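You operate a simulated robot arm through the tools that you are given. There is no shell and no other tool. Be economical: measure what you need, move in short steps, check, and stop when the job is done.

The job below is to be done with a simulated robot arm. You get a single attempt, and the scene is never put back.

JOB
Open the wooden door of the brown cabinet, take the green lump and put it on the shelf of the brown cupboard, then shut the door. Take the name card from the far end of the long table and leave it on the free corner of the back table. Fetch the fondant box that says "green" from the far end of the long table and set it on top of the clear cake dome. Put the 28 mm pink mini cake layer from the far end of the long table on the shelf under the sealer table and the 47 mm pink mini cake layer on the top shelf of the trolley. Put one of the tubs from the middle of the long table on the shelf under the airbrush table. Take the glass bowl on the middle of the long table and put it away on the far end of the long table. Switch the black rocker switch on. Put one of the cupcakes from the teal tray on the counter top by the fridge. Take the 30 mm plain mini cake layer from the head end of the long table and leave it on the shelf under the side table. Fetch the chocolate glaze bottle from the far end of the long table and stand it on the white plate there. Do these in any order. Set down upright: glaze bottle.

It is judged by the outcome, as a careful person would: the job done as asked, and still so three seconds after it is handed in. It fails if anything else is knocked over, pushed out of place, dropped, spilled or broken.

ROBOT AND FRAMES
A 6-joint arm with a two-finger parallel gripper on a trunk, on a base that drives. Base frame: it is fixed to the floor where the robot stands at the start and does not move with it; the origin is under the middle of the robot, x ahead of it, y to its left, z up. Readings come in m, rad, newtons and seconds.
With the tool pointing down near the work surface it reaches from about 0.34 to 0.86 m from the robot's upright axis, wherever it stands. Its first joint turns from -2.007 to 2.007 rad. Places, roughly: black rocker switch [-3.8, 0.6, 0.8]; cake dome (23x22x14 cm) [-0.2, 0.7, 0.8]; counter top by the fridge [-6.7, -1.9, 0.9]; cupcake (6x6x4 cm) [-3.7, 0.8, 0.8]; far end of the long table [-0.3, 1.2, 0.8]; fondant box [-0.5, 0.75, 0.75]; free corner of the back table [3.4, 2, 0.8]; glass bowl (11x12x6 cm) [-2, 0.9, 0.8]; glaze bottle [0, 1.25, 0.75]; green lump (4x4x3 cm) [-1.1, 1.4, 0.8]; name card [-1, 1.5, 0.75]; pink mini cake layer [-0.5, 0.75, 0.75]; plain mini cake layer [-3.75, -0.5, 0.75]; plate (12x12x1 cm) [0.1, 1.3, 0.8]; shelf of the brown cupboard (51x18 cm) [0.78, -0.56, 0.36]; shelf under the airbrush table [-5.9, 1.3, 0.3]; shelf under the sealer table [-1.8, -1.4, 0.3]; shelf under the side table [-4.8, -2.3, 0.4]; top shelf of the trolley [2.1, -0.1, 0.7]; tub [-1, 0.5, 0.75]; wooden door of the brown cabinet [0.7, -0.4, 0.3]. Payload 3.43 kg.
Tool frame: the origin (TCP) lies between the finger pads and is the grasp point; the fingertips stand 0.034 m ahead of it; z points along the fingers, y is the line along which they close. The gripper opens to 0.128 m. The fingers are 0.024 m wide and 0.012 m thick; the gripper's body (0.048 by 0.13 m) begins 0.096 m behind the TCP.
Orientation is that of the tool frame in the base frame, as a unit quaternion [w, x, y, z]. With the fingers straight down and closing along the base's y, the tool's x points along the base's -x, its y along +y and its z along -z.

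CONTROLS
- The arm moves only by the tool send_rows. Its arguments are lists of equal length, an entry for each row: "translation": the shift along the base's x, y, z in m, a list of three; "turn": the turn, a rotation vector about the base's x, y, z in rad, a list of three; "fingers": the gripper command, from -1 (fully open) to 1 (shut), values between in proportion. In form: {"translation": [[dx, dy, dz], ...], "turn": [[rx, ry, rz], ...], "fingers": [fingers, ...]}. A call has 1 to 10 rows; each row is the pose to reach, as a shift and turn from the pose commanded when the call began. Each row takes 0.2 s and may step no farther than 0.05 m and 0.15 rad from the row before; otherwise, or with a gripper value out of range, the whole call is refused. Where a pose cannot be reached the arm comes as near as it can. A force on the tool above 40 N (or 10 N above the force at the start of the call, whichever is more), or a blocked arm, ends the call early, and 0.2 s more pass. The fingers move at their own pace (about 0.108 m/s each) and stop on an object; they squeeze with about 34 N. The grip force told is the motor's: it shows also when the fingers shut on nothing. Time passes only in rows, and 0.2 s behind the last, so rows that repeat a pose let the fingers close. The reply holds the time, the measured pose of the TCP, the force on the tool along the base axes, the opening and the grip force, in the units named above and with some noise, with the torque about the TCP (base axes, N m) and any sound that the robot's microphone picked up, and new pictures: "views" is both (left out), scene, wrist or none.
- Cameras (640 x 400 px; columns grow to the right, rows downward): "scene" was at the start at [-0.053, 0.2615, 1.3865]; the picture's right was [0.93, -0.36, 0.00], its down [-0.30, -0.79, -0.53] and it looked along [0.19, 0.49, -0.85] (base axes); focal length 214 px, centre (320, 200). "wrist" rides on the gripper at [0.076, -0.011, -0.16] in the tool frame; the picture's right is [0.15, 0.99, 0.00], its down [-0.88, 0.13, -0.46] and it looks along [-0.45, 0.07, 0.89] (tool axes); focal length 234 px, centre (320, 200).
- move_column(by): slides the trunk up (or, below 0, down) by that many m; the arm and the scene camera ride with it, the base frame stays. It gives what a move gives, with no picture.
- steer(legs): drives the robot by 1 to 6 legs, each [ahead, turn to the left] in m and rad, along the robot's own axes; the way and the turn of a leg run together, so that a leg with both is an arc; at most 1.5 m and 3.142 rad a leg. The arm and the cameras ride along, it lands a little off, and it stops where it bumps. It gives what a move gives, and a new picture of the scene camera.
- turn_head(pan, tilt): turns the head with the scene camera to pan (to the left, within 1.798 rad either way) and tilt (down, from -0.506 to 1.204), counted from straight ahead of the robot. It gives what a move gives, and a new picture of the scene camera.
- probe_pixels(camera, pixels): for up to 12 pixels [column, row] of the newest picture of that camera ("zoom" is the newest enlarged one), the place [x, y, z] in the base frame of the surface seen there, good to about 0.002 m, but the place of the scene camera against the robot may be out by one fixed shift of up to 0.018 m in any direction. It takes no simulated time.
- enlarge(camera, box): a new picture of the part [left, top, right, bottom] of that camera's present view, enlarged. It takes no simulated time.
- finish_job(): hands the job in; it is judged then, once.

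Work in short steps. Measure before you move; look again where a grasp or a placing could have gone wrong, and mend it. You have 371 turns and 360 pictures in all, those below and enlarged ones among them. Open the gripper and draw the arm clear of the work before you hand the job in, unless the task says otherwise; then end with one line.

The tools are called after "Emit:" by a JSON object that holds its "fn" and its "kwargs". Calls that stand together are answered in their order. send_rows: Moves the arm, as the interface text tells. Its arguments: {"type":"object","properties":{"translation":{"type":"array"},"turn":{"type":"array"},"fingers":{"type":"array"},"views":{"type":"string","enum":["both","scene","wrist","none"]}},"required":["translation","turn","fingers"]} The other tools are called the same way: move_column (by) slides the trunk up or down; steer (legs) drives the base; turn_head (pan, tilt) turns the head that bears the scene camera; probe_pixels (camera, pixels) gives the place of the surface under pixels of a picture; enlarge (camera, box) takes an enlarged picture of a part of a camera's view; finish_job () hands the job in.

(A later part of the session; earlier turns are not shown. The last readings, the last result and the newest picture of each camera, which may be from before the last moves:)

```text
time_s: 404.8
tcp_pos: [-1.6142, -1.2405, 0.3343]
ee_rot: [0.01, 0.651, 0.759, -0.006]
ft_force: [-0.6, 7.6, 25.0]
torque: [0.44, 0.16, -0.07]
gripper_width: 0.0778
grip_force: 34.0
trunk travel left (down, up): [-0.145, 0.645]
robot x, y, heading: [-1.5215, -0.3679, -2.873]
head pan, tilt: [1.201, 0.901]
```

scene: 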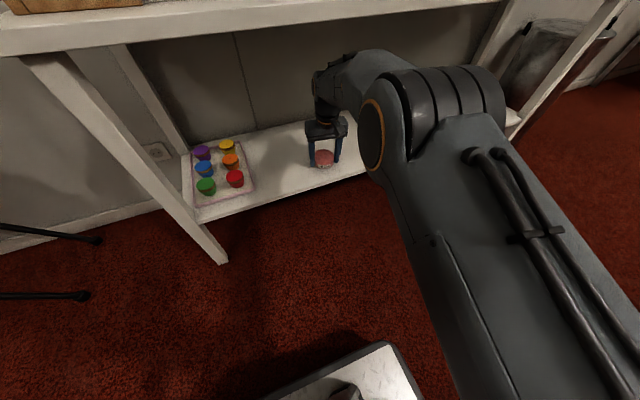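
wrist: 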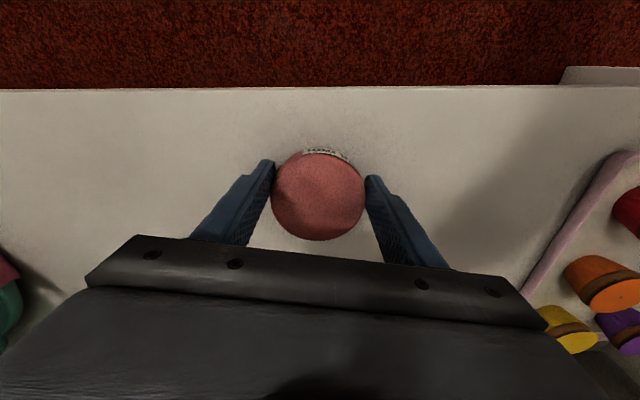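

Contact. I release, rise, and tilt back out under the table top.

Emit:
{"fn": "send_rows", "kwargs": {"translation": [[0, 0, 0.002], [0, 0, 0.002], [0, 0, 0.002], [0, 0, 0.03], [0, 0, 0.06], [-0.003, 0.01, 0.08], [-0.008, 0.03, 0.095], [-0.014, 0.055, 0.11], [-0.022, 0.085, 0.12], [-0.03, 0.115, 0.13]], "turn": [[0, 0, 0], [0, 0, 0], [0, 0, 0], [0, 0, 0], [-0.05, -0.015, 0], [-0.12, -0.035, 0], [-0.19, -0.055, 0], [-0.26, -0.075, 0], [-0.33, -0.095, 0], [-0.38, -0.11, 0]], "fingers": [-0.4, -0.8, -0.8, -0.8, -0.8, -0.8, -0.5, -0.5, -0.5, -0.5], "views": "both"}}

```text
time_s: 407.0
tcp_pos: [-1.6428, -1.1245, 0.4608]
ee_rot: [0.172, 0.636, 0.743, -0.112]
ft_force: [0.2, 0.2, 0.0]
torque: [-0.02, 0.02, -0.01]
gripper_width: 0.0959
grip_force: 0.0
trunk travel left (down, up): [-0.145, 0.645]
robot x, y, heading: [-1.5249, -0.3673, -2.87]
head pan, tilt: [1.201, 0.901]
```

scene: 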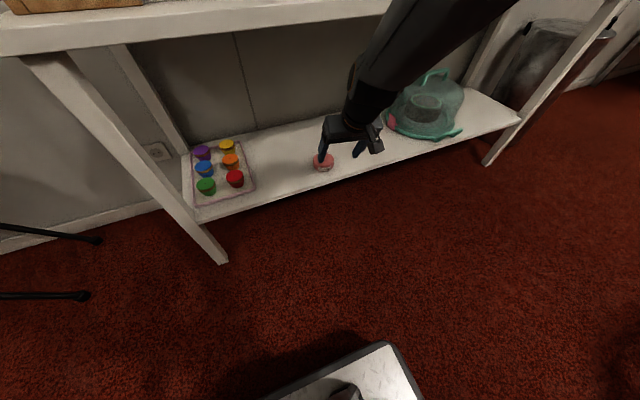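
wrist: 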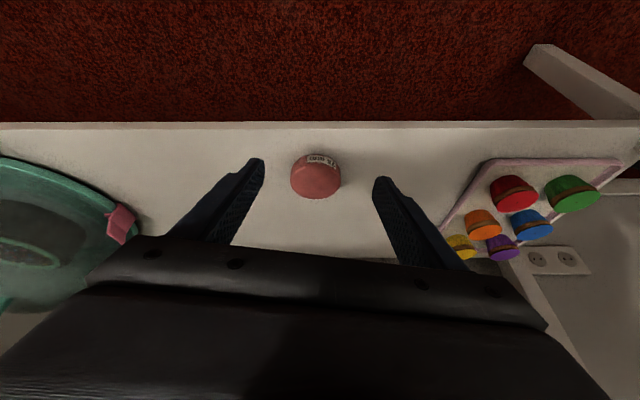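

The layer stands on the shelf. I back the arm out clear of the table, then raise the trunk.

Emit:
{"fn": "send_rows", "kwargs": {"translation": [[-0.01, 0.035, 0.005], [-0.02, 0.07, 0.01], [-0.03, 0.105, 0.01], [-0.04, 0.14, 0.01], [-0.05, 0.175, 0.01], [-0.057, 0.2, 0.01]], "turn": [[0.05, 0.015, 0], [0.1, 0.03, 0], [0.15, 0.045, 0], [0.2, 0.06, 0], [0.25, 0.075, 0], [0.3, 0.09, 0]], "fingers": [-0.5, -0.5, -0.5, -0.5, -0.5, -0.5], "views": "none"}}

Emit:
{"fn": "move_column", "kwargs": {"by": 0.4}}

```text
time_s: 408.4
tcp_pos: [-1.6987, -0.9231, 0.4703]
ee_rot: [0.041, 0.65, 0.758, -0.028]
ft_force: [0.5, -0.1, 1.2]
torque: [-0.02, 0.02, -0.03]
gripper_width: 0.096
grip_force: 0.0
trunk travel left (down, up): [-0.145, 0.645]
robot x, y, heading: [-1.5213, -0.3661, -2.865]
head pan, tilt: [1.201, 0.901]
```

```text
time_s: 412.2
tcp_pos: [-1.701, -0.9248, 0.8715]
ee_rot: [0.042, 0.65, 0.758, -0.028]
ft_force: [-0.9, 0.2, -0.1]
torque: [-0.01, 0.01, -0.02]
gripper_width: 0.096
grip_force: 0.0
trunk travel left (down, up): [-0.545, 0.245]
robot x, y, heading: [-1.5228, -0.3653, -2.87]
head pan, tilt: [1.201, 0.901]
```

I raise the trunk a bit more and swing the arm round the front to my right side (towards the long table), in arcs.

Emit:
{"fn": "move_column", "kwargs": {"by": 0.2}}

Emit:
{"fn": "send_rows", "kwargs": {"translation": [[-0.0237, 0.0369, 0], [-0.0563, 0.0729, 0], [-0.0909, 0.1085, 0], [-0.1276, 0.1388, 0], [-0.1642, 0.168, 0], [-0.1979, 0.2003, 0], [-0.2287, 0.2357, 0], [-0.2561, 0.2735, 0], [-0.28, 0.3136, 0], [-0.3003, 0.356, 0]], "turn": [[0, 0, -0.061], [0, 0, -0.141], [0, 0, -0.231], [0, 0, -0.321], [0, 0, -0.411], [0, 0, -0.501], [0, 0, -0.591], [0, 0, -0.681], [0, 0, -0.771], [0, 0, -0.861]], "fingers": [-0.5, -0.5, -0.5, -0.5, -0.5, -0.5, -0.5, -0.5, -0.5, -0.5], "views": "none"}}

```text
time_s: 414.4
tcp_pos: [-1.7007, -0.9245, 1.0718]
ee_rot: [0.043, 0.65, 0.758, -0.028]
ft_force: [0.0, -0.3, 0.3]
torque: [0.0, -0.02, -0.01]
gripper_width: 0.096
grip_force: 0.2
trunk travel left (down, up): [-0.745, 0.045]
robot x, y, heading: [-1.521, -0.3676, -2.87]
head pan, tilt: [1.201, 0.901]
```

```text
time_s: 416.6
tcp_pos: [-2.0019, -0.5695, 1.07]
ee_rot: [0.026, 0.908, 0.417, -0.043]
ft_force: [-0.2, -0.3, 0.0]
torque: [0.01, 0.01, -0.01]
gripper_width: 0.0962
grip_force: 0.2
trunk travel left (down, up): [-0.745, 0.045]
robot x, y, heading: [-1.5209, -0.363, -2.876]
head pan, tilt: [1.201, 0.901]
```

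Emit:
{"fn": "send_rows", "kwargs": {"translation": [[-0.0139, 0.047, 0], [-0.0263, 0.0922, 0], [-0.0345, 0.1383, 0], [-0.0385, 0.1849, 0], [-0.0384, 0.2317, 0], [-0.034, 0.2783, 0], [-0.0255, 0.3242, 0], [-0.0128, 0.3693, 0], [0.0037, 0.413, 0], [0.0242, 0.4551, 0]], "turn": [[0, 0, -0.09], [0, 0, -0.18], [0, 0, -0.27], [0, 0, -0.36], [0, 0, -0.45], [0, 0, -0.54], [0, 0, -0.63], [0, 0, -0.72], [0, 0, -0.81], [0, 0, -0.9]], "fingers": [-1, -1, -1, -1, -1, -1, -1, -1, -1, -1], "views": "none"}}

Emit:
{"fn": "turn_head", "kwargs": {"pan": -1.4, "tilt": 0.9}}

```text
time_s: 418.8
tcp_pos: [-1.9759, -0.1125, 1.0704]
ee_rot: [0.004, 0.998, -0.019, -0.051]
ft_force: [-0.8, -1.1, -0.2]
torque: [0.04, -0.01, 0.0]
gripper_width: 0.1279
grip_force: 0.0
trunk travel left (down, up): [-0.745, 0.045]
robot x, y, heading: [-1.5221, -0.3677, -2.868]
head pan, tilt: [1.201, 0.901]
```

```text
time_s: 421.1
tcp_pos: [-1.9748, -0.1125, 1.0709]
ee_rot: [0.005, 0.999, -0.019, -0.051]
ft_force: [-0.8, -0.1, 0.8]
torque: [0.03, -0.04, 0.03]
gripper_width: 0.128
grip_force: 0.1
trunk travel left (down, up): [-0.745, 0.045]
robot x, y, heading: [-1.5222, -0.3643, -2.872]
head pan, tilt: [-1.4, 0.901]
```

scene: 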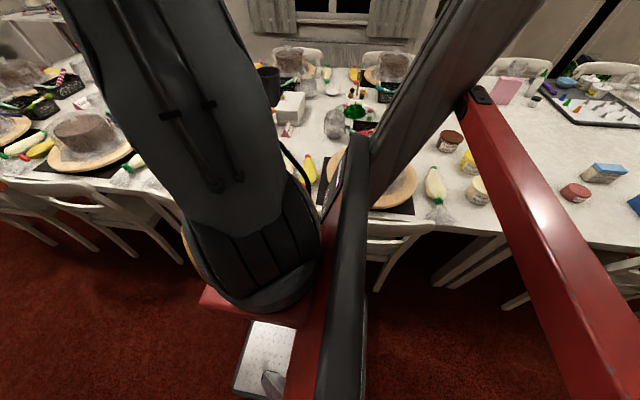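

The tubs are at (450,140), (470,160), (478,190). I probe them and zoom.

Emit:
{"fn": "probe_pixels", "kwargs": {"camera": "scene", "pixels": [[478, 183], [450, 137], [468, 157], [475, 198], [436, 190], [405, 190], [400, 230], [290, 105], [337, 122], [355, 112]]}}

Emit:
{"fn": "enlarge", "kwargs": {"camera": "scene", "box": [390, 100, 530, 220]}}

```text
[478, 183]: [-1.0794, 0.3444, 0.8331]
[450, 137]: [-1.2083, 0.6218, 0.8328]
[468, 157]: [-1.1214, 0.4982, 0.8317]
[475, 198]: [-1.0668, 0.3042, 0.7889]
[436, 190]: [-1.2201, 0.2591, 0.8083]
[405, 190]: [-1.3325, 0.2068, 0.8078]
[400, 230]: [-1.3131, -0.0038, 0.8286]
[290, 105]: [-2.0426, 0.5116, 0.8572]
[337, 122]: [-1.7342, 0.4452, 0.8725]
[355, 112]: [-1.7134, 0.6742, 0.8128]
```

```text
3.33 times, centred on (460, 160) of scene
```

zoom: 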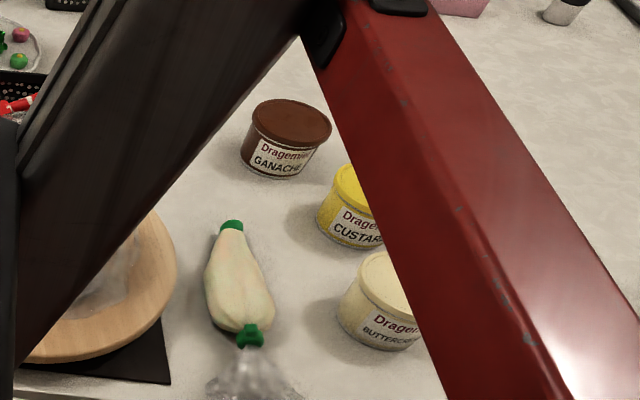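

I'll take the buttercream tub at about (-1.06,0.35). I reverse 0.85 m so it lies ahead-right.

Emit:
{"fn": "steer", "kwargs": {"legs": [[-0.85, 0]]}}

```text
time_s: 425.7
tcp_pos: [-1.1481, 0.1186, 1.0715]
ee_rot: [0.005, 0.998, -0.021, -0.051]
ft_force: [1.1, 0.3, -0.6]
torque: [0.0, -0.01, -0.02]
gripper_width: 0.1279
grip_force: 0.0
trunk travel left (down, up): [-0.745, 0.045]
robot x, y, heading: [-0.695, -0.1375, -2.87]
head pan, tilt: [-1.4, 0.901]
```

scene: 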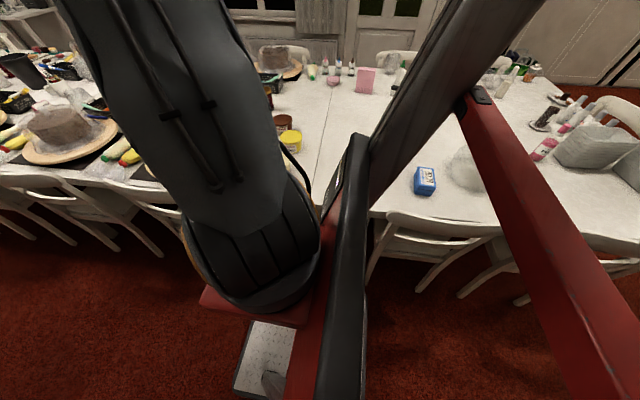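

The tub should be at bearing ≈-1.2, r 0.61. I swing over it with the fingers to close along the table's length.

Emit:
{"fn": "send_rows", "kwargs": {"translation": [[0.0096, 0.0257, 0], [0.0191, 0.0513, 0], [0.0287, 0.077, 0], [0.0382, 0.1027, -0.005], [0.0478, 0.1283, -0.01], [0.0573, 0.154, -0.015], [0.0669, 0.1797, -0.02], [0.0764, 0.2053, -0.02], [0.086, 0.231, -0.02]], "turn": [[-0.0063, -0.0104, -0.138], [-0.0127, -0.0208, -0.276], [-0.019, -0.0312, -0.414], [-0.0253, -0.0416, -0.552], [-0.0317, -0.0519, -0.69], [-0.038, -0.0623, -0.828], [-0.0443, -0.0727, -0.966], [-0.0507, -0.0831, -1.104], [-0.057, -0.0935, -1.242]], "fingers": [-1, -1, -1, -1, -1, -1, -1, -1, -1], "views": "wrist"}}

```text
time_s: 427.7
tcp_pos: [-1.0621, 0.3483, 1.0502]
ee_rot: [0.0, 0.801, -0.599, 0.0]
ft_force: [-0.8, -0.1, 0.4]
torque: [-0.01, 0.01, 0.0]
gripper_width: 0.1283
grip_force: 0.2
trunk travel left (down, up): [-0.745, 0.045]
robot x, y, heading: [-0.6947, -0.1375, -2.872]
head pan, tilt: [-1.4, 0.901]
```

wrist: 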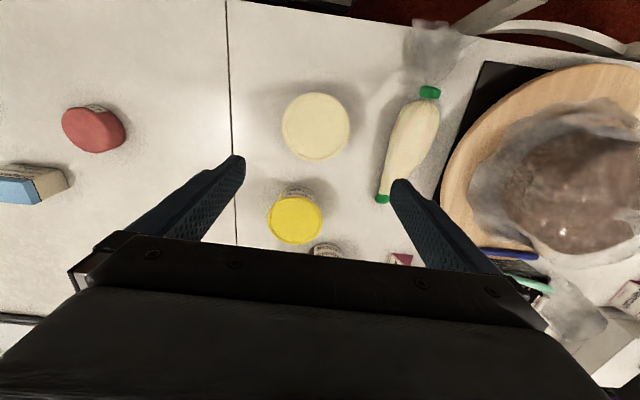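

Emit:
{"fn": "probe_pixels", "kwargs": {"camera": "wrist", "pixels": [[316, 127], [283, 127], [349, 127], [318, 94], [316, 160], [395, 140], [388, 150], [295, 220]]}}

```text
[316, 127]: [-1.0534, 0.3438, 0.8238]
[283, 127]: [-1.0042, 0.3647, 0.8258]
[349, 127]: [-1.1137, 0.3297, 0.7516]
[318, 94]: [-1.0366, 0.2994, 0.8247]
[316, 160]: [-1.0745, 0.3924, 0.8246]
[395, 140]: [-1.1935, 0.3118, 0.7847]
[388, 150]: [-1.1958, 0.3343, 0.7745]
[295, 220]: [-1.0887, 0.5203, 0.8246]
```

Tub centre (-1.0535,0.3465), diameter ≈0.10. I descend around it to z 0.795, close and lift slowly.

Emit:
{"fn": "send_rows", "kwargs": {"translation": [[0.0086, -0.002, -0.04], [0.0086, -0.002, -0.085], [0.0086, -0.002, -0.13], [0.0086, -0.002, -0.17], [0.0086, -0.002, -0.2], [0.0086, -0.002, -0.23], [0.0086, -0.002, -0.255], [0.0086, -0.002, -0.255], [0.0086, -0.002, -0.255], [0.0086, -0.002, -0.255]], "turn": [[0, 0, 0], [0, 0, 0], [0, 0, 0], [0, 0, 0], [0, 0, 0], [0, 0, 0], [0, 0, 0], [0, 0, 0], [0, 0, 0], [0, 0, 0]], "fingers": [-1, -1, -1, -1, -1, -1, -1, 1, 1, 1], "views": "none"}}

Emit:
{"fn": "send_rows", "kwargs": {"translation": [[0, 0, 0.004], [0, 0, 0.012], [0, 0, 0.024], [0, 0, 0.04], [0, 0, 0.06], [0, 0, 0.085], [0, 0, 0.11], [0, 0, 0.14], [0, 0, 0.17], [0, 0, 0.2]], "turn": [[0, 0, 0], [0, 0, 0], [0, 0, 0], [0, 0, 0], [0, 0, 0], [0, 0, 0], [0, 0, 0], [0, 0, 0], [0, 0, 0], [0, 0, 0]], "fingers": [1, 1, 1, 1, 1, 1, 1, 1, 1, 1], "views": "wrist"}}

```text
time_s: 429.9
tcp_pos: [-1.0556, 0.345, 0.7967]
ee_rot: [0.0, 0.801, -0.599, 0.0]
ft_force: [0.1, -0.5, 0.4]
torque: [-0.02, 0.01, 0.01]
gripper_width: 0.1097
grip_force: 34.1
trunk travel left (down, up): [-0.745, 0.045]
robot x, y, heading: [-0.6971, -0.137, -2.873]
head pan, tilt: [-1.4, 0.901]
```

```text
time_s: 432.1
tcp_pos: [-1.0528, 0.3472, 0.9943]
ee_rot: [0.001, 0.8, -0.599, 0.001]
ft_force: [-1.0, -0.5, -4.2]
torque: [0.0, -0.01, -0.02]
gripper_width: 0.1097
grip_force: 33.9
trunk travel left (down, up): [-0.745, 0.045]
robot x, y, heading: [-0.6958, -0.1414, -2.868]
head pan, tilt: [-1.4, 0.901]
```

wrist: 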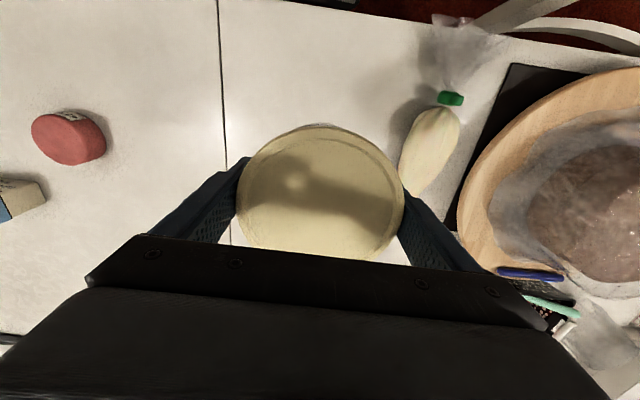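

The tub is held. I raise it and drive along the aisle toward the head end.

Emit:
{"fn": "send_rows", "kwargs": {"translation": [[0, -0.01, 0.025], [0, -0.02, 0.05], [0, -0.03, 0.08], [0, -0.04, 0.11]], "turn": [[0, 0, 0], [0, 0, 0], [0, 0, 0], [0, 0, 0]], "fingers": [1, 1, 1, 1], "views": "none"}}

Emit:
{"fn": "steer", "kwargs": {"legs": [[0, 0.015], [1.4, 0], [1.2, 0]]}}

Emit:
{"fn": "turn_head", "kwargs": {"pan": 0.0, "tilt": 0.55}}

```text
time_s: 433.1
tcp_pos: [-1.0553, 0.3063, 1.1038]
ee_rot: [0.001, 0.801, -0.598, 0.001]
ft_force: [-0.9, -0.4, -4.4]
torque: [0.02, -0.05, 0.0]
gripper_width: 0.1095
grip_force: 33.7
trunk travel left (down, up): [-0.745, 0.045]
robot x, y, heading: [-0.6959, -0.1333, -2.866]
head pan, tilt: [-1.4, 0.901]
```

```text
time_s: 446.2
tcp_pos: [-3.5751, -0.5357, 1.1034]
ee_rot: [0.0, 0.821, -0.571, 0.001]
ft_force: [-0.5, 0.0, -4.6]
torque: [0.01, -0.01, 0.0]
gripper_width: 0.1095
grip_force: 34.1
trunk travel left (down, up): [-0.745, 0.045]
robot x, y, heading: [-3.1863, -0.9567, -2.809]
head pan, tilt: [-1.4, 0.901]
```

scene: 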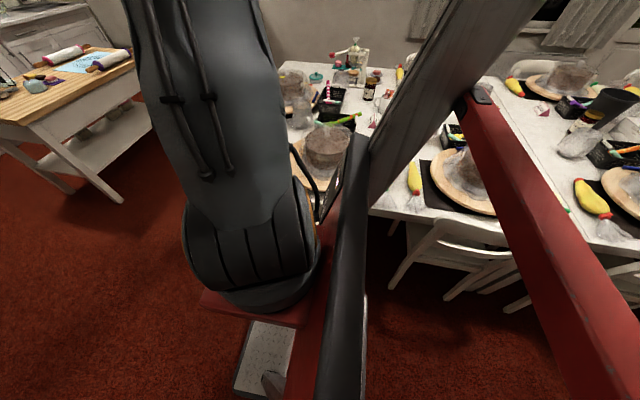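

```text
time_s: 447.7
tcp_pos: [-3.5745, -0.5352, 1.1052]
ee_rot: [0.001, 0.82, -0.573, 0.0]
ft_force: [0.1, -1.0, -4.1]
torque: [0.01, 0.01, 0.0]
gripper_width: 0.1096
grip_force: 34.8
trunk travel left (down, up): [-0.745, 0.045]
robot x, y, heading: [-3.1821, -0.9523, -2.807]
head pan, tilt: [0.0, 0.55]
```

scene: 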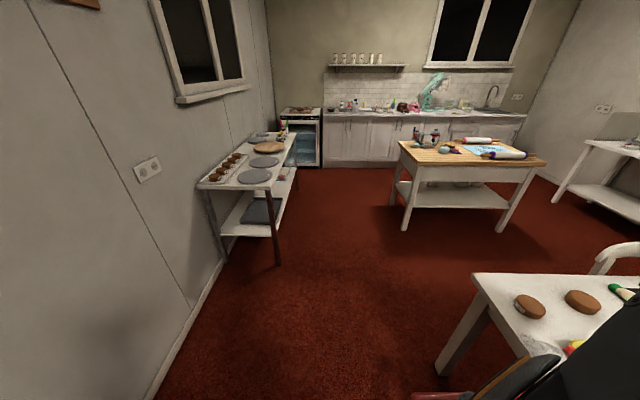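

I probe the layout: head end corner, island, airbrush table, side table.

Emit:
{"fn": "probe_pixels", "kwargs": {"camera": "scene", "pixels": [[475, 275], [438, 362], [405, 230], [502, 236], [392, 204], [556, 202], [590, 142], [605, 190], [278, 264], [228, 260], [540, 160], [610, 250]]}}

Emit:
{"fn": "enlarge", "kwargs": {"camera": "scene", "box": [480, 100, 640, 230]}}

```text
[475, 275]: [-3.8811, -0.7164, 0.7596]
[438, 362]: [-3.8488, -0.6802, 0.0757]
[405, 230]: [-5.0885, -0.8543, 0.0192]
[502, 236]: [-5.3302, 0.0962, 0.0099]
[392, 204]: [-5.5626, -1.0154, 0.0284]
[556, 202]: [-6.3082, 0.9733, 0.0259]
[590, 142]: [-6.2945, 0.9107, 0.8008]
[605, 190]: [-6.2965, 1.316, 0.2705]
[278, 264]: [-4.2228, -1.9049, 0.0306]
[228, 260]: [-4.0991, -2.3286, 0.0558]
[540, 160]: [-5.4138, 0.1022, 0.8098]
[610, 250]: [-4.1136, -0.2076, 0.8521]
```

```text
3.08 times, centred on (560, 165) of scene
```

zoom: 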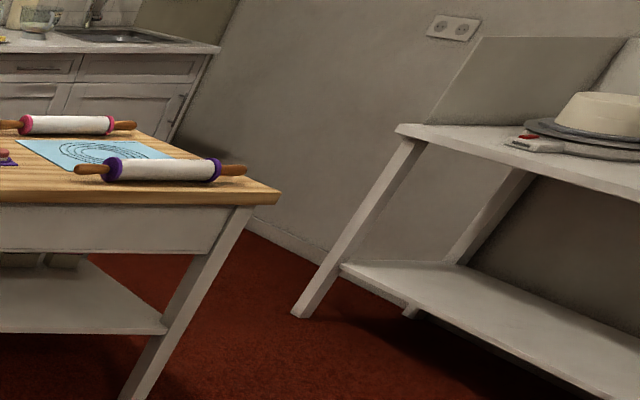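

Route: drive to between head end and island (u≈-4.55), then across to the far side with the airbrush table on my right.

Emit:
{"fn": "steer", "kwargs": {"legs": [[0, -0.045], [1.23, 0], [0, -1.57]]}}

Emit:
{"fn": "turn_head", "kwargs": {"pan": 0.2, "tilt": 0.7}}

```text
time_s: 458.1
tcp_pos: [-3.9051, -0.9468, 1.1031]
ee_rot: [-0.001, -0.154, 0.988, 0.0]
ft_force: [0.3, -0.1, -3.7]
torque: [0.03, -0.02, -0.01]
gripper_width: 0.1095
grip_force: 34.5
trunk travel left (down, up): [-0.745, 0.045]
robot x, y, heading: [-4.3421, -1.3179, 1.866]
head pan, tilt: [0.0, 0.55]
```

scene: 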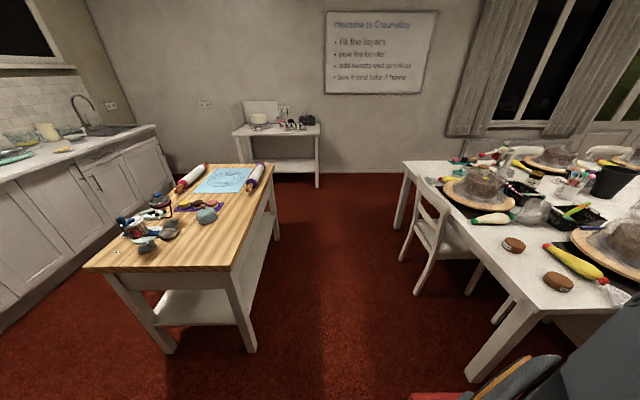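

```text
time_s: 458.9
tcp_pos: [-3.9052, -0.9482, 1.105]
ee_rot: [-0.001, -0.154, 0.988, 0.0]
ft_force: [0.1, 0.2, -4.0]
torque: [0.0, 0.03, -0.02]
gripper_width: 0.1095
grip_force: 34.3
trunk travel left (down, up): [-0.745, 0.045]
robot x, y, heading: [-4.3414, -1.3124, 1.862]
head pan, tilt: [0.201, 0.7]
```

scene: 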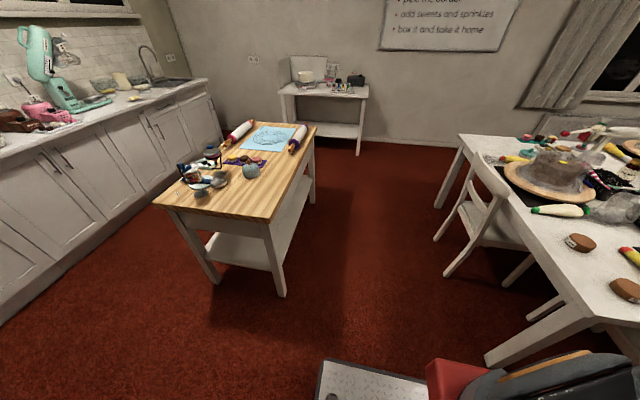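

Emit:
{"fn": "probe_pixels", "kwargs": {"camera": "scene", "pixels": [[357, 150], [368, 97], [281, 93], [340, 130], [325, 128], [312, 198], [283, 293], [435, 238], [445, 272], [437, 205], [330, 90]]}}

```text
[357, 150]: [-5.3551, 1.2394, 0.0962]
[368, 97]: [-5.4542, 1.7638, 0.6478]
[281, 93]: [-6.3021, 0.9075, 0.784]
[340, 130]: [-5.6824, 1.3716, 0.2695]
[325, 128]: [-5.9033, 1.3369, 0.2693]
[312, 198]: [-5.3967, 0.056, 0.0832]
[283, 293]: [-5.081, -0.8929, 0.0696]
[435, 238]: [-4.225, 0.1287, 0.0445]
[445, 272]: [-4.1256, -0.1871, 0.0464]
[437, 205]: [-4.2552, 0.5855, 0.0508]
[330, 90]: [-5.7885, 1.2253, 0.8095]
```

I drive across and turn so the airbrush table is on my right.

Emit:
{"fn": "steer", "kwargs": {"legs": [[1.4, 0], [0.75, 0], [0, 1.57], [0.38, 0]]}}

Emit:
{"fn": "turn_head", "kwargs": {"pan": -1.0, "tilt": 0.8}}

```text
time_s: 475.3
tcp_pos: [-5.7033, 1.0289, 1.1038]
ee_rot: [0.0, 0.819, -0.574, 0.001]
ft_force: [0.4, 0.3, -3.8]
torque: [-0.03, -0.03, 0.02]
gripper_width: 0.1097
grip_force: 34.1
trunk travel left (down, up): [-0.745, 0.045]
robot x, y, heading: [-5.3185, 0.6084, -2.813]
head pan, tilt: [0.201, 0.7]
```

scene: 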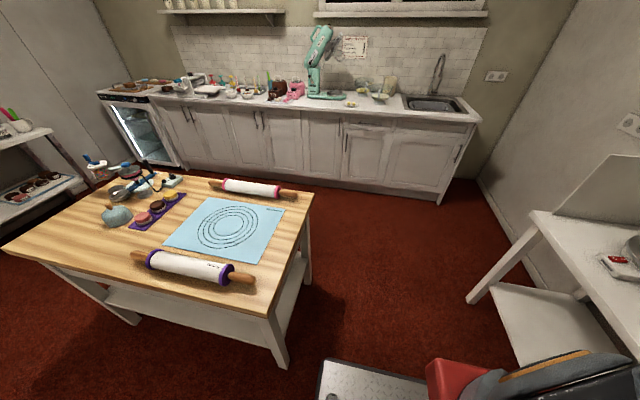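

```text
time_s: 476.7
tcp_pos: [-5.7037, 1.0293, 1.104]
ee_rot: [0.001, 0.818, -0.575, 0.001]
ft_force: [-0.3, -0.8, -4.3]
torque: [-0.04, -0.02, -0.01]
gripper_width: 0.1097
grip_force: 33.9
trunk travel left (down, up): [-0.745, 0.045]
robot x, y, heading: [-5.318, 0.613, -2.815]
head pan, tilt: [-1.0, 0.799]
```

scene: 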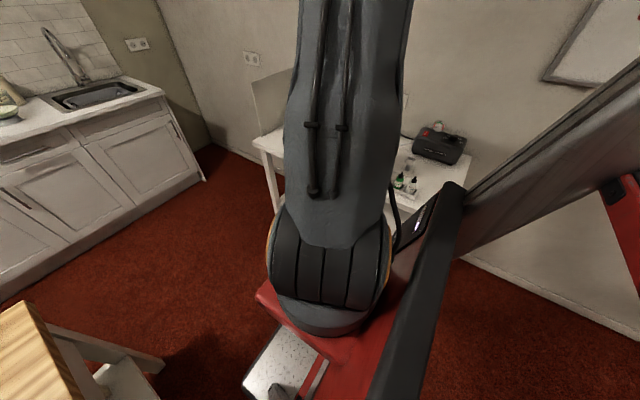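

I retract the tub a bit from the table edge and lower the trunk in two steps.

Emit:
{"fn": "send_rows", "kwargs": {"translation": [[0.006, -0.02, 0], [0.012, -0.04, 0], [0.018, -0.06, 0]], "turn": [[0, 0, 0], [0, 0, 0], [0, 0, 0]], "fingers": [1, 1, 1], "views": "none"}}

Emit:
{"fn": "move_column", "kwargs": {"by": -0.4}}

Emit:
{"fn": "move_column", "kwargs": {"by": -0.32}}

Emit:
{"fn": "send_rows", "kwargs": {"translation": [[0, 0, 0]], "turn": [[0, 0, 0]], "fingers": [1], "views": "both"}}

```text
time_s: 477.5
tcp_pos: [-5.685, 0.9685, 1.1048]
ee_rot: [0.0, 0.818, -0.575, -0.001]
ft_force: [-0.5, 0.3, -4.3]
torque: [-0.05, 0.01, -0.02]
gripper_width: 0.1097
grip_force: 34.2
trunk travel left (down, up): [-0.745, 0.045]
robot x, y, heading: [-5.3199, 0.6046, -2.811]
head pan, tilt: [-1.0, 0.799]
```

```text
time_s: 481.3
tcp_pos: [-5.6866, 0.9684, 0.7045]
ee_rot: [0.001, 0.818, -0.575, 0.001]
ft_force: [0.6, 0.1, -3.5]
torque: [0.02, 0.04, 0.0]
gripper_width: 0.1095
grip_force: 34.2
trunk travel left (down, up): [-0.345, 0.445]
robot x, y, heading: [-5.318, 0.6102, -2.81]
head pan, tilt: [-1.0, 0.799]
```

```text
time_s: 484.5
tcp_pos: [-5.6863, 0.9692, 0.3838]
ee_rot: [0.0, 0.818, -0.575, 0.001]
ft_force: [0.3, 0.0, -4.3]
torque: [-0.02, 0.03, 0.02]
gripper_width: 0.1096
grip_force: 33.8
trunk travel left (down, up): [-0.025, 0.765]
robot x, y, heading: [-5.3176, 0.6077, -2.814]
head pan, tilt: [-1.0, 0.799]
```

```text
time_s: 484.9
tcp_pos: [-5.6853, 0.9677, 0.3842]
ee_rot: [0.001, 0.818, -0.575, 0.001]
ft_force: [-0.2, 0.1, -5.3]
torque: [-0.02, 0.02, 0.02]
gripper_width: 0.1098
grip_force: 34.0
trunk travel left (down, up): [-0.025, 0.765]
robot x, y, heading: [-5.3192, 0.6058, -2.814]
head pan, tilt: [-1.0, 0.799]
```

scene: 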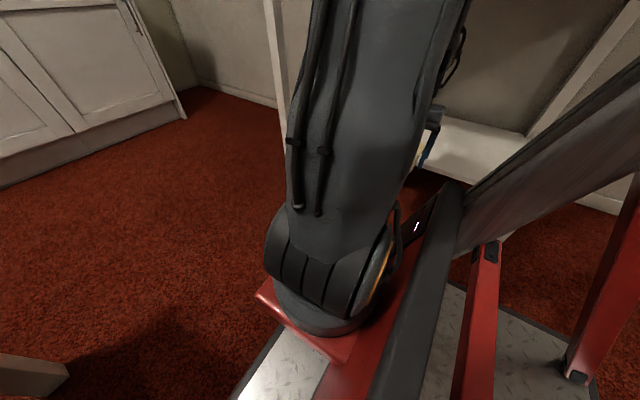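
wrist: 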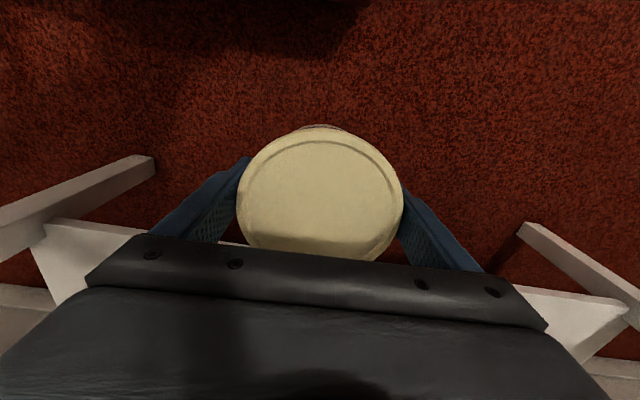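

The tub is in front of the shelf, between the legs. I move in 0.28 m level.

Emit:
{"fn": "send_rows", "kwargs": {"translation": [[-0.009, 0.03, 0], [-0.02, 0.067, 0], [-0.031, 0.105, 0], [-0.042, 0.142, 0], [-0.053, 0.18, 0], [-0.064, 0.217, 0], [-0.075, 0.25, 0], [-0.083, 0.278, 0]], "turn": [[0, 0, 0], [0, 0, 0], [0, 0, 0], [0, 0, 0], [0, 0, 0], [0, 0, 0], [0, 0, 0], [0, 0, 0]], "fingers": [1, 1, 1, 1, 1, 1, 1, 1], "views": "both"}}

```text
time_s: 486.7
tcp_pos: [-5.7688, 1.2452, 0.3826]
ee_rot: [0.0, 0.818, -0.575, 0.0]
ft_force: [-0.8, 0.8, -4.1]
torque: [0.0, 0.03, 0.04]
gripper_width: 0.1095
grip_force: 33.6
trunk travel left (down, up): [-0.025, 0.765]
robot x, y, heading: [-5.3185, 0.6052, -2.808]
head pan, tilt: [-1.0, 0.799]
```

scene: 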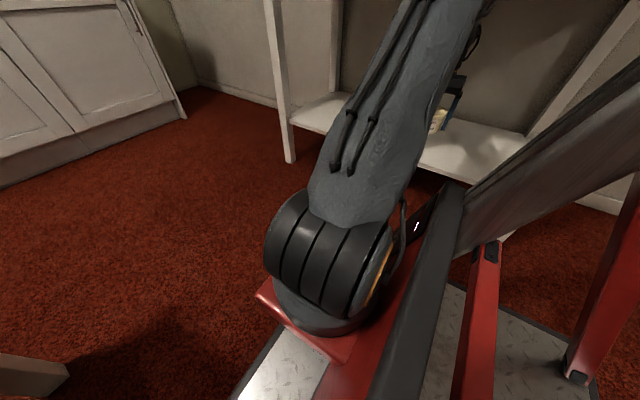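
wrist: 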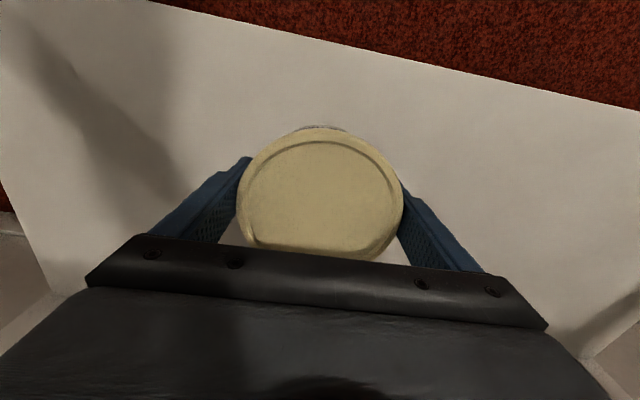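

The tub is over the shelf. I lower in steps to contact (expected TCP ≈0.306).

Emit:
{"fn": "send_rows", "kwargs": {"translation": [[0, 0, -0.025], [0, 0, -0.05], [0, 0, -0.063], [0, 0, -0.069], [0, 0, -0.073], [0, 0, -0.077], [0, 0, -0.08], [0, 0, -0.083]], "turn": [[0, 0, 0], [0, 0, 0], [0, 0, 0], [0, 0, 0], [0, 0, 0], [0, 0, 0], [0, 0, 0], [0, 0, 0]], "fingers": [1, 1, 1, 1, 1, 1, 1, 1], "views": "none"}}

```text
time_s: 488.5
tcp_pos: [-5.7692, 1.2478, 0.3046]
ee_rot: [-0.001, 0.818, -0.576, -0.002]
ft_force: [4.4, -10.1, 27.4]
torque: [0.0, 0.04, 0.01]
gripper_width: 0.1097
grip_force: 33.5
trunk travel left (down, up): [-0.025, 0.765]
robot x, y, heading: [-5.3193, 0.6051, -2.811]
head pan, tilt: [-1.0, 0.799]
```

Contact. I open fully, rise straight above the lid, and withdraw.

Emit:
{"fn": "send_rows", "kwargs": {"translation": [[0, 0, 0.003], [0, 0, 0.003], [0, 0, 0.003], [0, 0, 0.015], [0, 0, 0.04], [0, 0, 0.07], [0, 0, 0.105], [0, 0, 0.13], [0.008, -0.03, 0.13], [0.018, -0.065, 0.13]], "turn": [[0, 0, 0], [0, 0, 0], [0, 0, 0], [0, 0, 0], [0, 0, 0], [0, 0, 0], [0, 0, 0], [0, 0, 0], [0, 0, 0], [0, 0, 0]], "fingers": [-1, -1, -1, -1, -1, -1, -1, -1, -1, -1], "views": "both"}}

```text
time_s: 490.7
tcp_pos: [-5.7498, 1.1775, 0.427]
ee_rot: [0.002, 0.818, -0.575, 0.004]
ft_force: [-0.2, -0.1, -0.4]
torque: [0.0, 0.03, -0.04]
gripper_width: 0.1284
grip_force: 0.1
trunk travel left (down, up): [-0.025, 0.765]
robot x, y, heading: [-5.3169, 0.6052, -2.815]
head pan, tilt: [-1.0, 0.799]
```

scene: 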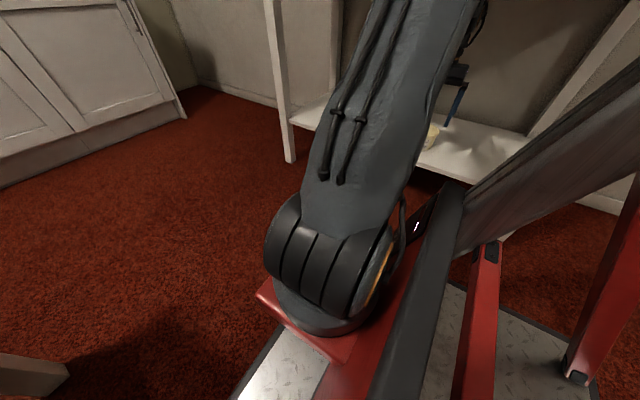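
wrist: 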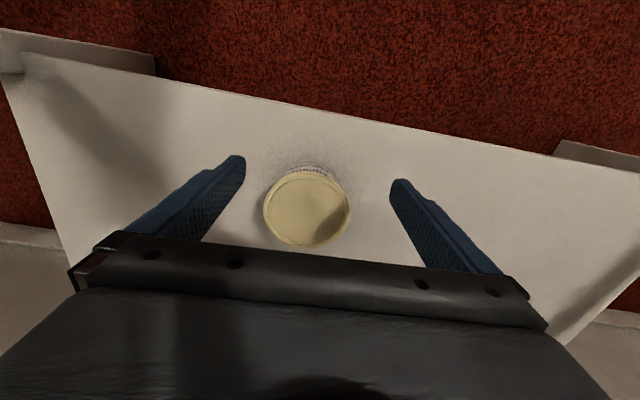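

The tub stands on the shelf. I withdraw outward, then raise the trunk.

Emit:
{"fn": "send_rows", "kwargs": {"translation": [[0.012, -0.04, 0], [0.024, -0.08, 0], [0.036, -0.12, 0], [0.05, -0.16, 0], [0.062, -0.2, 0], [0.072, -0.235, 0]], "turn": [[0, 0, 0], [0, 0, 0], [0, 0, 0], [0, 0, 0], [0, 0, 0], [0, 0, 0]], "fingers": [-1, -1, -1, -1, -1, -1], "views": "none"}}

Emit:
{"fn": "move_column", "kwargs": {"by": 0.4}}

Emit:
{"fn": "move_column", "kwargs": {"by": 0.2}}

```text
time_s: 492.1
tcp_pos: [-5.6778, 0.9463, 0.4306]
ee_rot: [0.001, 0.818, -0.575, 0.0]
ft_force: [0.3, -1.1, 0.2]
torque: [0.01, 0.0, 0.01]
gripper_width: 0.1282
grip_force: 0.1
trunk travel left (down, up): [-0.025, 0.765]
robot x, y, heading: [-5.3143, 0.6085, -2.809]
head pan, tilt: [-1.0, 0.799]
```

```text
time_s: 495.9
tcp_pos: [-5.6778, 0.9453, 0.8319]
ee_rot: [0.0, 0.818, -0.575, 0.0]
ft_force: [-0.6, -0.4, -0.4]
torque: [-0.01, 0.0, 0.04]
gripper_width: 0.1281
grip_force: 0.1
trunk travel left (down, up): [-0.425, 0.365]
robot x, y, heading: [-5.3185, 0.6101, -2.814]
head pan, tilt: [-1.0, 0.799]
```

```text
time_s: 498.1
tcp_pos: [-5.6794, 0.9462, 1.0313]
ee_rot: [0.001, 0.818, -0.576, 0.0]
ft_force: [-0.1, -0.4, 0.4]
torque: [0.01, 0.01, -0.01]
gripper_width: 0.1279
grip_force: 0.0
trunk travel left (down, up): [-0.625, 0.165]
robot x, y, heading: [-5.3168, 0.6078, -2.809]
head pan, tilt: [-1.0, 0.799]
```

I reverse a bit and turn right about, to head +u along the far side with the long table on my right.

Emit:
{"fn": "steer", "kwargs": {"legs": [[-0.3, 0], [0, -1.6], [0, -1.59]]}}

Emit:
{"fn": "turn_head", "kwargs": {"pan": -0.3, "tilt": 0.6}}

```text
time_s: 508.0
tcp_pos: [-4.706, 0.3329, 1.0315]
ee_rot: [-0.002, 0.611, 0.792, 0.0]
ft_force: [-0.7, -1.2, -0.6]
torque: [-0.01, 0.01, 0.02]
gripper_width: 0.128
grip_force: 0.0
trunk travel left (down, up): [-0.625, 0.165]
robot x, y, heading: [-5.0364, 0.7061, 0.236]
head pan, tilt: [-1.0, 0.799]
```

scene: 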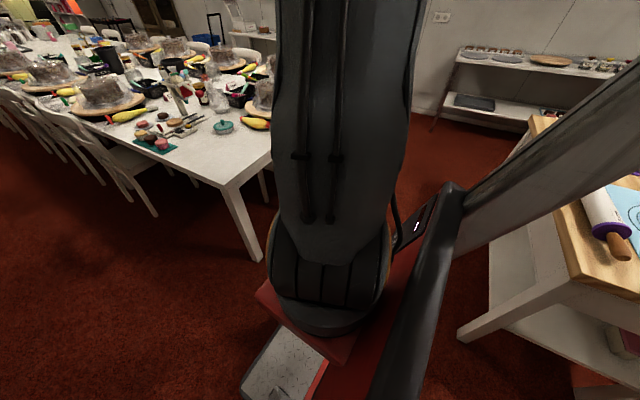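

```text
time_s: 509.1
tcp_pos: [-4.7078, 0.3332, 1.0316]
ee_rot: [-0.001, 0.61, 0.792, 0.0]
ft_force: [-1.0, -0.3, 0.6]
torque: [-0.02, -0.02, -0.01]
gripper_width: 0.1279
grip_force: 0.1
trunk travel left (down, up): [-0.625, 0.165]
robot x, y, heading: [-5.0387, 0.6976, 0.241]
head pan, tilt: [-0.3, 0.6]
```

scene: 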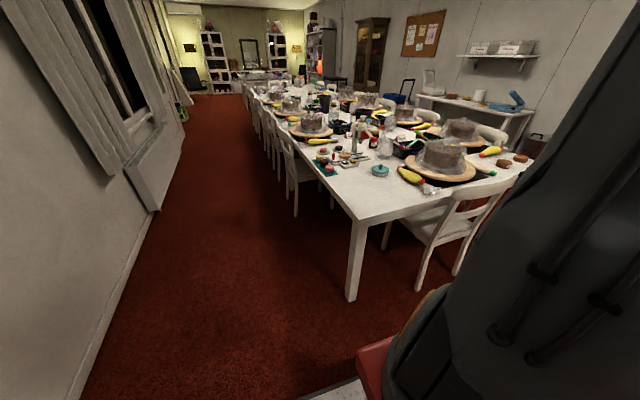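

The teal tray is at (327,167). I zoom and probe.

Emit:
{"fn": "enlarge", "kwargs": {"camera": "scene", "box": [290, 110, 420, 200]}}

Emit:
{"fn": "probe_pixels", "kwargs": {"camera": "scene", "pixels": [[327, 166], [322, 151], [352, 155], [380, 170], [352, 222], [300, 180], [290, 215], [352, 295], [155, 210], [345, 165], [335, 150]]}}

```text
4.44 times, centred on (355, 155) of scene
```

zoom: 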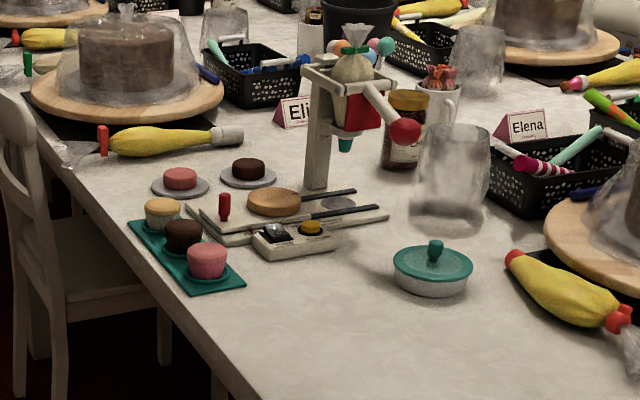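

```text
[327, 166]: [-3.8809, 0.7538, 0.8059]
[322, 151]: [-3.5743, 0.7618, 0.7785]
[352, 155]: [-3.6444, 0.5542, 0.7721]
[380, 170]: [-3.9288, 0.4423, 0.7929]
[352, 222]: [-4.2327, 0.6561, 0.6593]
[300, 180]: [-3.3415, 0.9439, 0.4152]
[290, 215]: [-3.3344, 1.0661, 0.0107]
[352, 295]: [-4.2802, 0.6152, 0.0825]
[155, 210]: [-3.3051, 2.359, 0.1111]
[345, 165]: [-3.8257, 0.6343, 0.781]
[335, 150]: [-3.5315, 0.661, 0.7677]
```

The machine with black rocker is at ~(-3.83,0.63); cupcakes nearest at (-3.88,0.754). I raise/retract the arm and drive up beside it.

Emit:
{"fn": "send_rows", "kwargs": {"translation": [[-0.015, 0.02, 0.025], [-0.03, 0.04, 0.05], [-0.05, 0.06, 0.075], [-0.07, 0.08, 0.1]], "turn": [[0, 0, 0], [0, 0, 0], [0, 0, 0], [0, 0, 0]], "fingers": [1, 1, 1, 1], "views": "none"}}

Emit:
{"fn": "steer", "kwargs": {"legs": [[0, 0.235], [0.85, 0], [0, -0.19]]}}

Emit:
{"fn": "turn_head", "kwargs": {"pan": -1.0, "tilt": 0.9}}

```text
time_s: 510.1
tcp_pos: [-4.7778, 0.4121, 1.1306]
ee_rot: [-0.002, 0.611, 0.791, 0.0]
ft_force: [0.1, -0.3, -0.8]
torque: [0.08, 0.05, -0.01]
gripper_width: 0.0001
grip_force: 32.9
trunk travel left (down, up): [-0.625, 0.165]
robot x, y, heading: [-5.0401, 0.7055, 0.241]
head pan, tilt: [-0.3, 0.6]
```

```text
time_s: 516.1
tcp_pos: [-4.0096, 0.7988, 1.1312]
ee_rot: [0.0, 0.602, 0.799, 0.001]
ft_force: [-0.9, 0.6, 0.0]
torque: [-0.01, 0.01, -0.02]
gripper_width: 0.0001
grip_force: 32.4
trunk travel left (down, up): [-0.625, 0.165]
robot x, y, heading: [-4.2774, 1.0813, 0.262]
head pan, tilt: [-0.3, 0.6]
```

scene: 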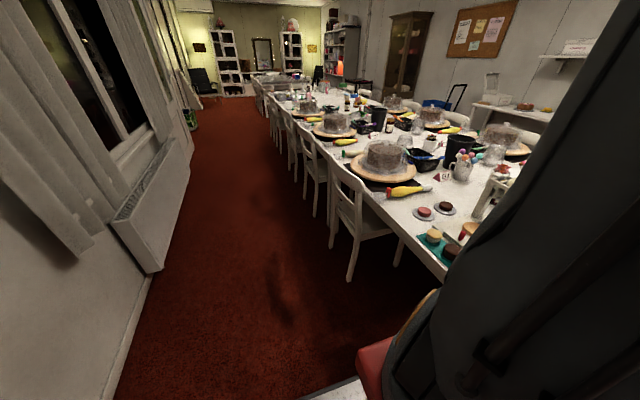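

```text
time_s: 517.2
tcp_pos: [-4.0099, 0.8005, 1.1312]
ee_rot: [-0.001, 0.602, 0.799, 0.001]
ft_force: [0.5, -0.3, -0.6]
torque: [-0.04, 0.0, 0.0]
gripper_width: 0.0003
grip_force: 33.1
trunk travel left (down, up): [-0.625, 0.165]
robot x, y, heading: [-4.276, 1.0812, 0.261]
head pan, tilt: [-1.0, 0.901]
```

scene: 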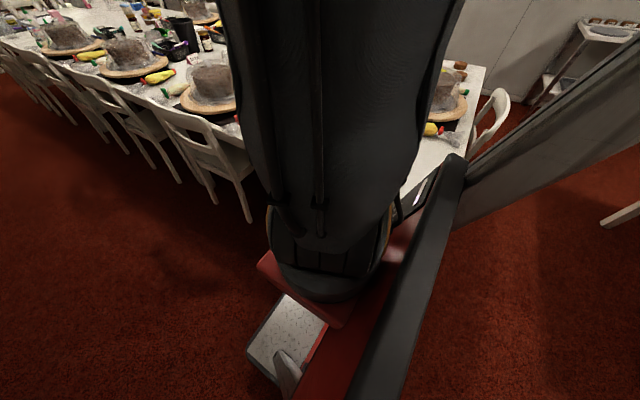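

The right view is blocked by the arm, so I use the wrist camera: move the tool over the machine's front at safe height.

Emit:
{"fn": "send_rows", "kwargs": {"translation": [[0.03, -0.035, 0], [0.06, -0.07, 0], [0.09, -0.105, 0], [0.12, -0.14, 0]], "turn": [[0, 0, 0], [0, 0, 0], [0, 0, 0], [0, 0, 0]], "fingers": [1, 1, 1, 1], "views": "wrist"}}

```text
time_s: 518.2
tcp_pos: [-3.8899, 0.6626, 1.1333]
ee_rot: [0.0, 0.602, 0.799, -0.001]
ft_force: [-0.5, 1.4, 0.6]
torque: [-0.04, -0.04, 0.05]
gripper_width: 0.0
grip_force: 32.8
trunk travel left (down, up): [-0.625, 0.165]
robot x, y, heading: [-4.2748, 1.0849, 0.264]
head pan, tilt: [-1.0, 0.901]
```

wrist: 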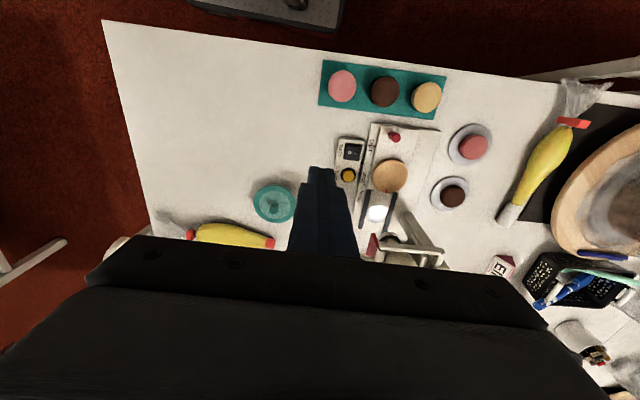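

The rocker switch is at (350,152) next to the yellow knob (348,175). I zoom in on it.

Emit:
{"fn": "enlarge", "kwargs": {"camera": "wrist", "box": [310, 120, 410, 190]}}

Emit:
{"fn": "probe_pixels", "kwargs": {"camera": "wrist", "pixels": [[350, 152], [350, 145], [350, 159], [343, 152], [358, 152], [348, 175], [340, 165], [342, 85], [385, 92], [426, 98], [420, 110]]}}

```text
5.71 times, centred on (360, 155) of wrist
```

zoom: 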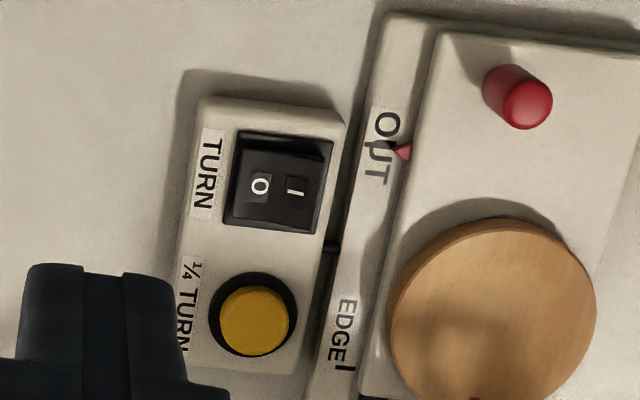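

```text
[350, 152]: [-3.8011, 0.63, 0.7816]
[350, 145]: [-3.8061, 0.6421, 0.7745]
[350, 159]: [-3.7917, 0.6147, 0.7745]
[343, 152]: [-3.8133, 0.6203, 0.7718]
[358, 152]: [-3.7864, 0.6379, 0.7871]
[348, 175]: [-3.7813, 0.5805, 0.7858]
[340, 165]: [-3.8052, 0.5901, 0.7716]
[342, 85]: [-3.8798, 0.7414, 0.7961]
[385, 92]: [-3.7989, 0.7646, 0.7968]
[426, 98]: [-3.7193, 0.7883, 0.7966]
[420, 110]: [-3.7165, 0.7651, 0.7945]
```

The rocker's O side is pressed (lower), I side raised at ≈(-3.785,0.637,0.787). I check the heights of neighbouring tall parts before pressing.

Emit:
{"fn": "probe_pixels", "kwargs": {"camera": "wrist", "pixels": [[378, 213], [373, 243], [392, 240], [425, 245], [390, 175], [394, 137], [365, 160], [272, 203], [345, 240]]}}

```text
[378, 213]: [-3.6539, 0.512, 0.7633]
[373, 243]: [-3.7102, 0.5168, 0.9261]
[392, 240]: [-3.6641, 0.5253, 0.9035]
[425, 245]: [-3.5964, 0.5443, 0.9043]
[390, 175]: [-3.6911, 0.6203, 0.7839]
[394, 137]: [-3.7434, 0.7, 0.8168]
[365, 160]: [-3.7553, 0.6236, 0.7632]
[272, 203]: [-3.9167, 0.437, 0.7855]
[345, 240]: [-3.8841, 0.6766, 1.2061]
```

Clear. I open slightly (0.05), so that the +u finger alone will press; I move above at z 0.86.

Emit:
{"fn": "send_rows", "kwargs": {"translation": [[0.025, -0.012, -0.03], [0.05, -0.023, -0.065], [0.0751, -0.0342, -0.1], [0.0751, -0.0342, -0.145], [0.0751, -0.0342, -0.19], [0.0751, -0.0342, -0.235], [0.0751, -0.0342, -0.27]], "turn": [[0, 0, 0], [0, 0, 0], [0, 0, 0], [0, 0, 0], [0, 0, 0], [0, 0, 0], [0, 0, 0]], "fingers": [0.22, 0.22, 0.22, 0.22, 0.22, 0.22, 0.22], "views": "wrist"}}

Emit:
{"fn": "enlarge", "kwargs": {"camera": "wrist", "box": [240, 110, 420, 240]}}

```text
time_s: 519.8
tcp_pos: [-3.8186, 0.6239, 0.8634]
ee_rot: [0.0, 0.602, 0.799, 0.0]
ft_force: [0.3, 0.0, 0.4]
torque: [0.01, -0.04, 0.01]
gripper_width: 0.0497
grip_force: 0.1
trunk travel left (down, up): [-0.625, 0.165]
robot x, y, heading: [-4.2773, 1.0872, 0.26]
head pan, tilt: [-1.0, 0.901]
```

wrist: 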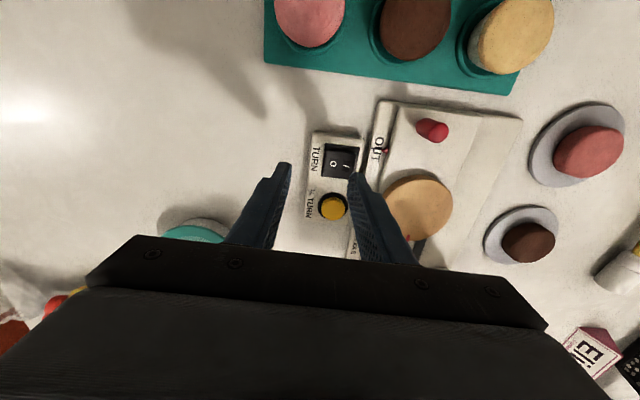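

```text
3.08 times, centred on (330, 175) of wrist
```

zoom: 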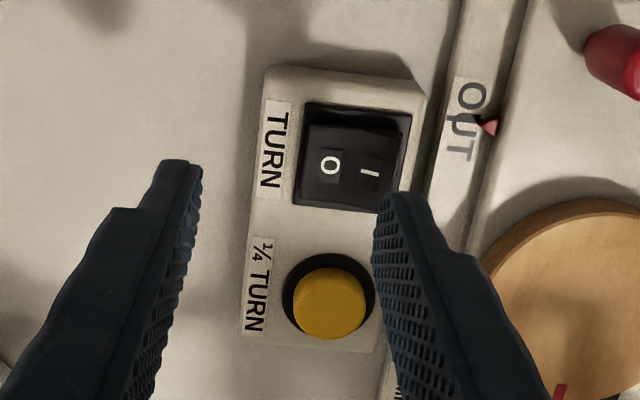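

Emit:
{"fn": "probe_pixels", "kwargs": {"camera": "zoom", "pixels": [[369, 171], [330, 165], [385, 140], [380, 200], [306, 150], [312, 195], [395, 150], [435, 150]]}}

```text
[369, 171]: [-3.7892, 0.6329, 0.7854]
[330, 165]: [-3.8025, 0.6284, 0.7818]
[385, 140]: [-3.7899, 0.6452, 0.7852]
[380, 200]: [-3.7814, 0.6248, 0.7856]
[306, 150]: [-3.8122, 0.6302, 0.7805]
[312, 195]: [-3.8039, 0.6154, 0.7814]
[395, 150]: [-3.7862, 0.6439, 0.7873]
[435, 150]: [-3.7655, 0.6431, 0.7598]
```

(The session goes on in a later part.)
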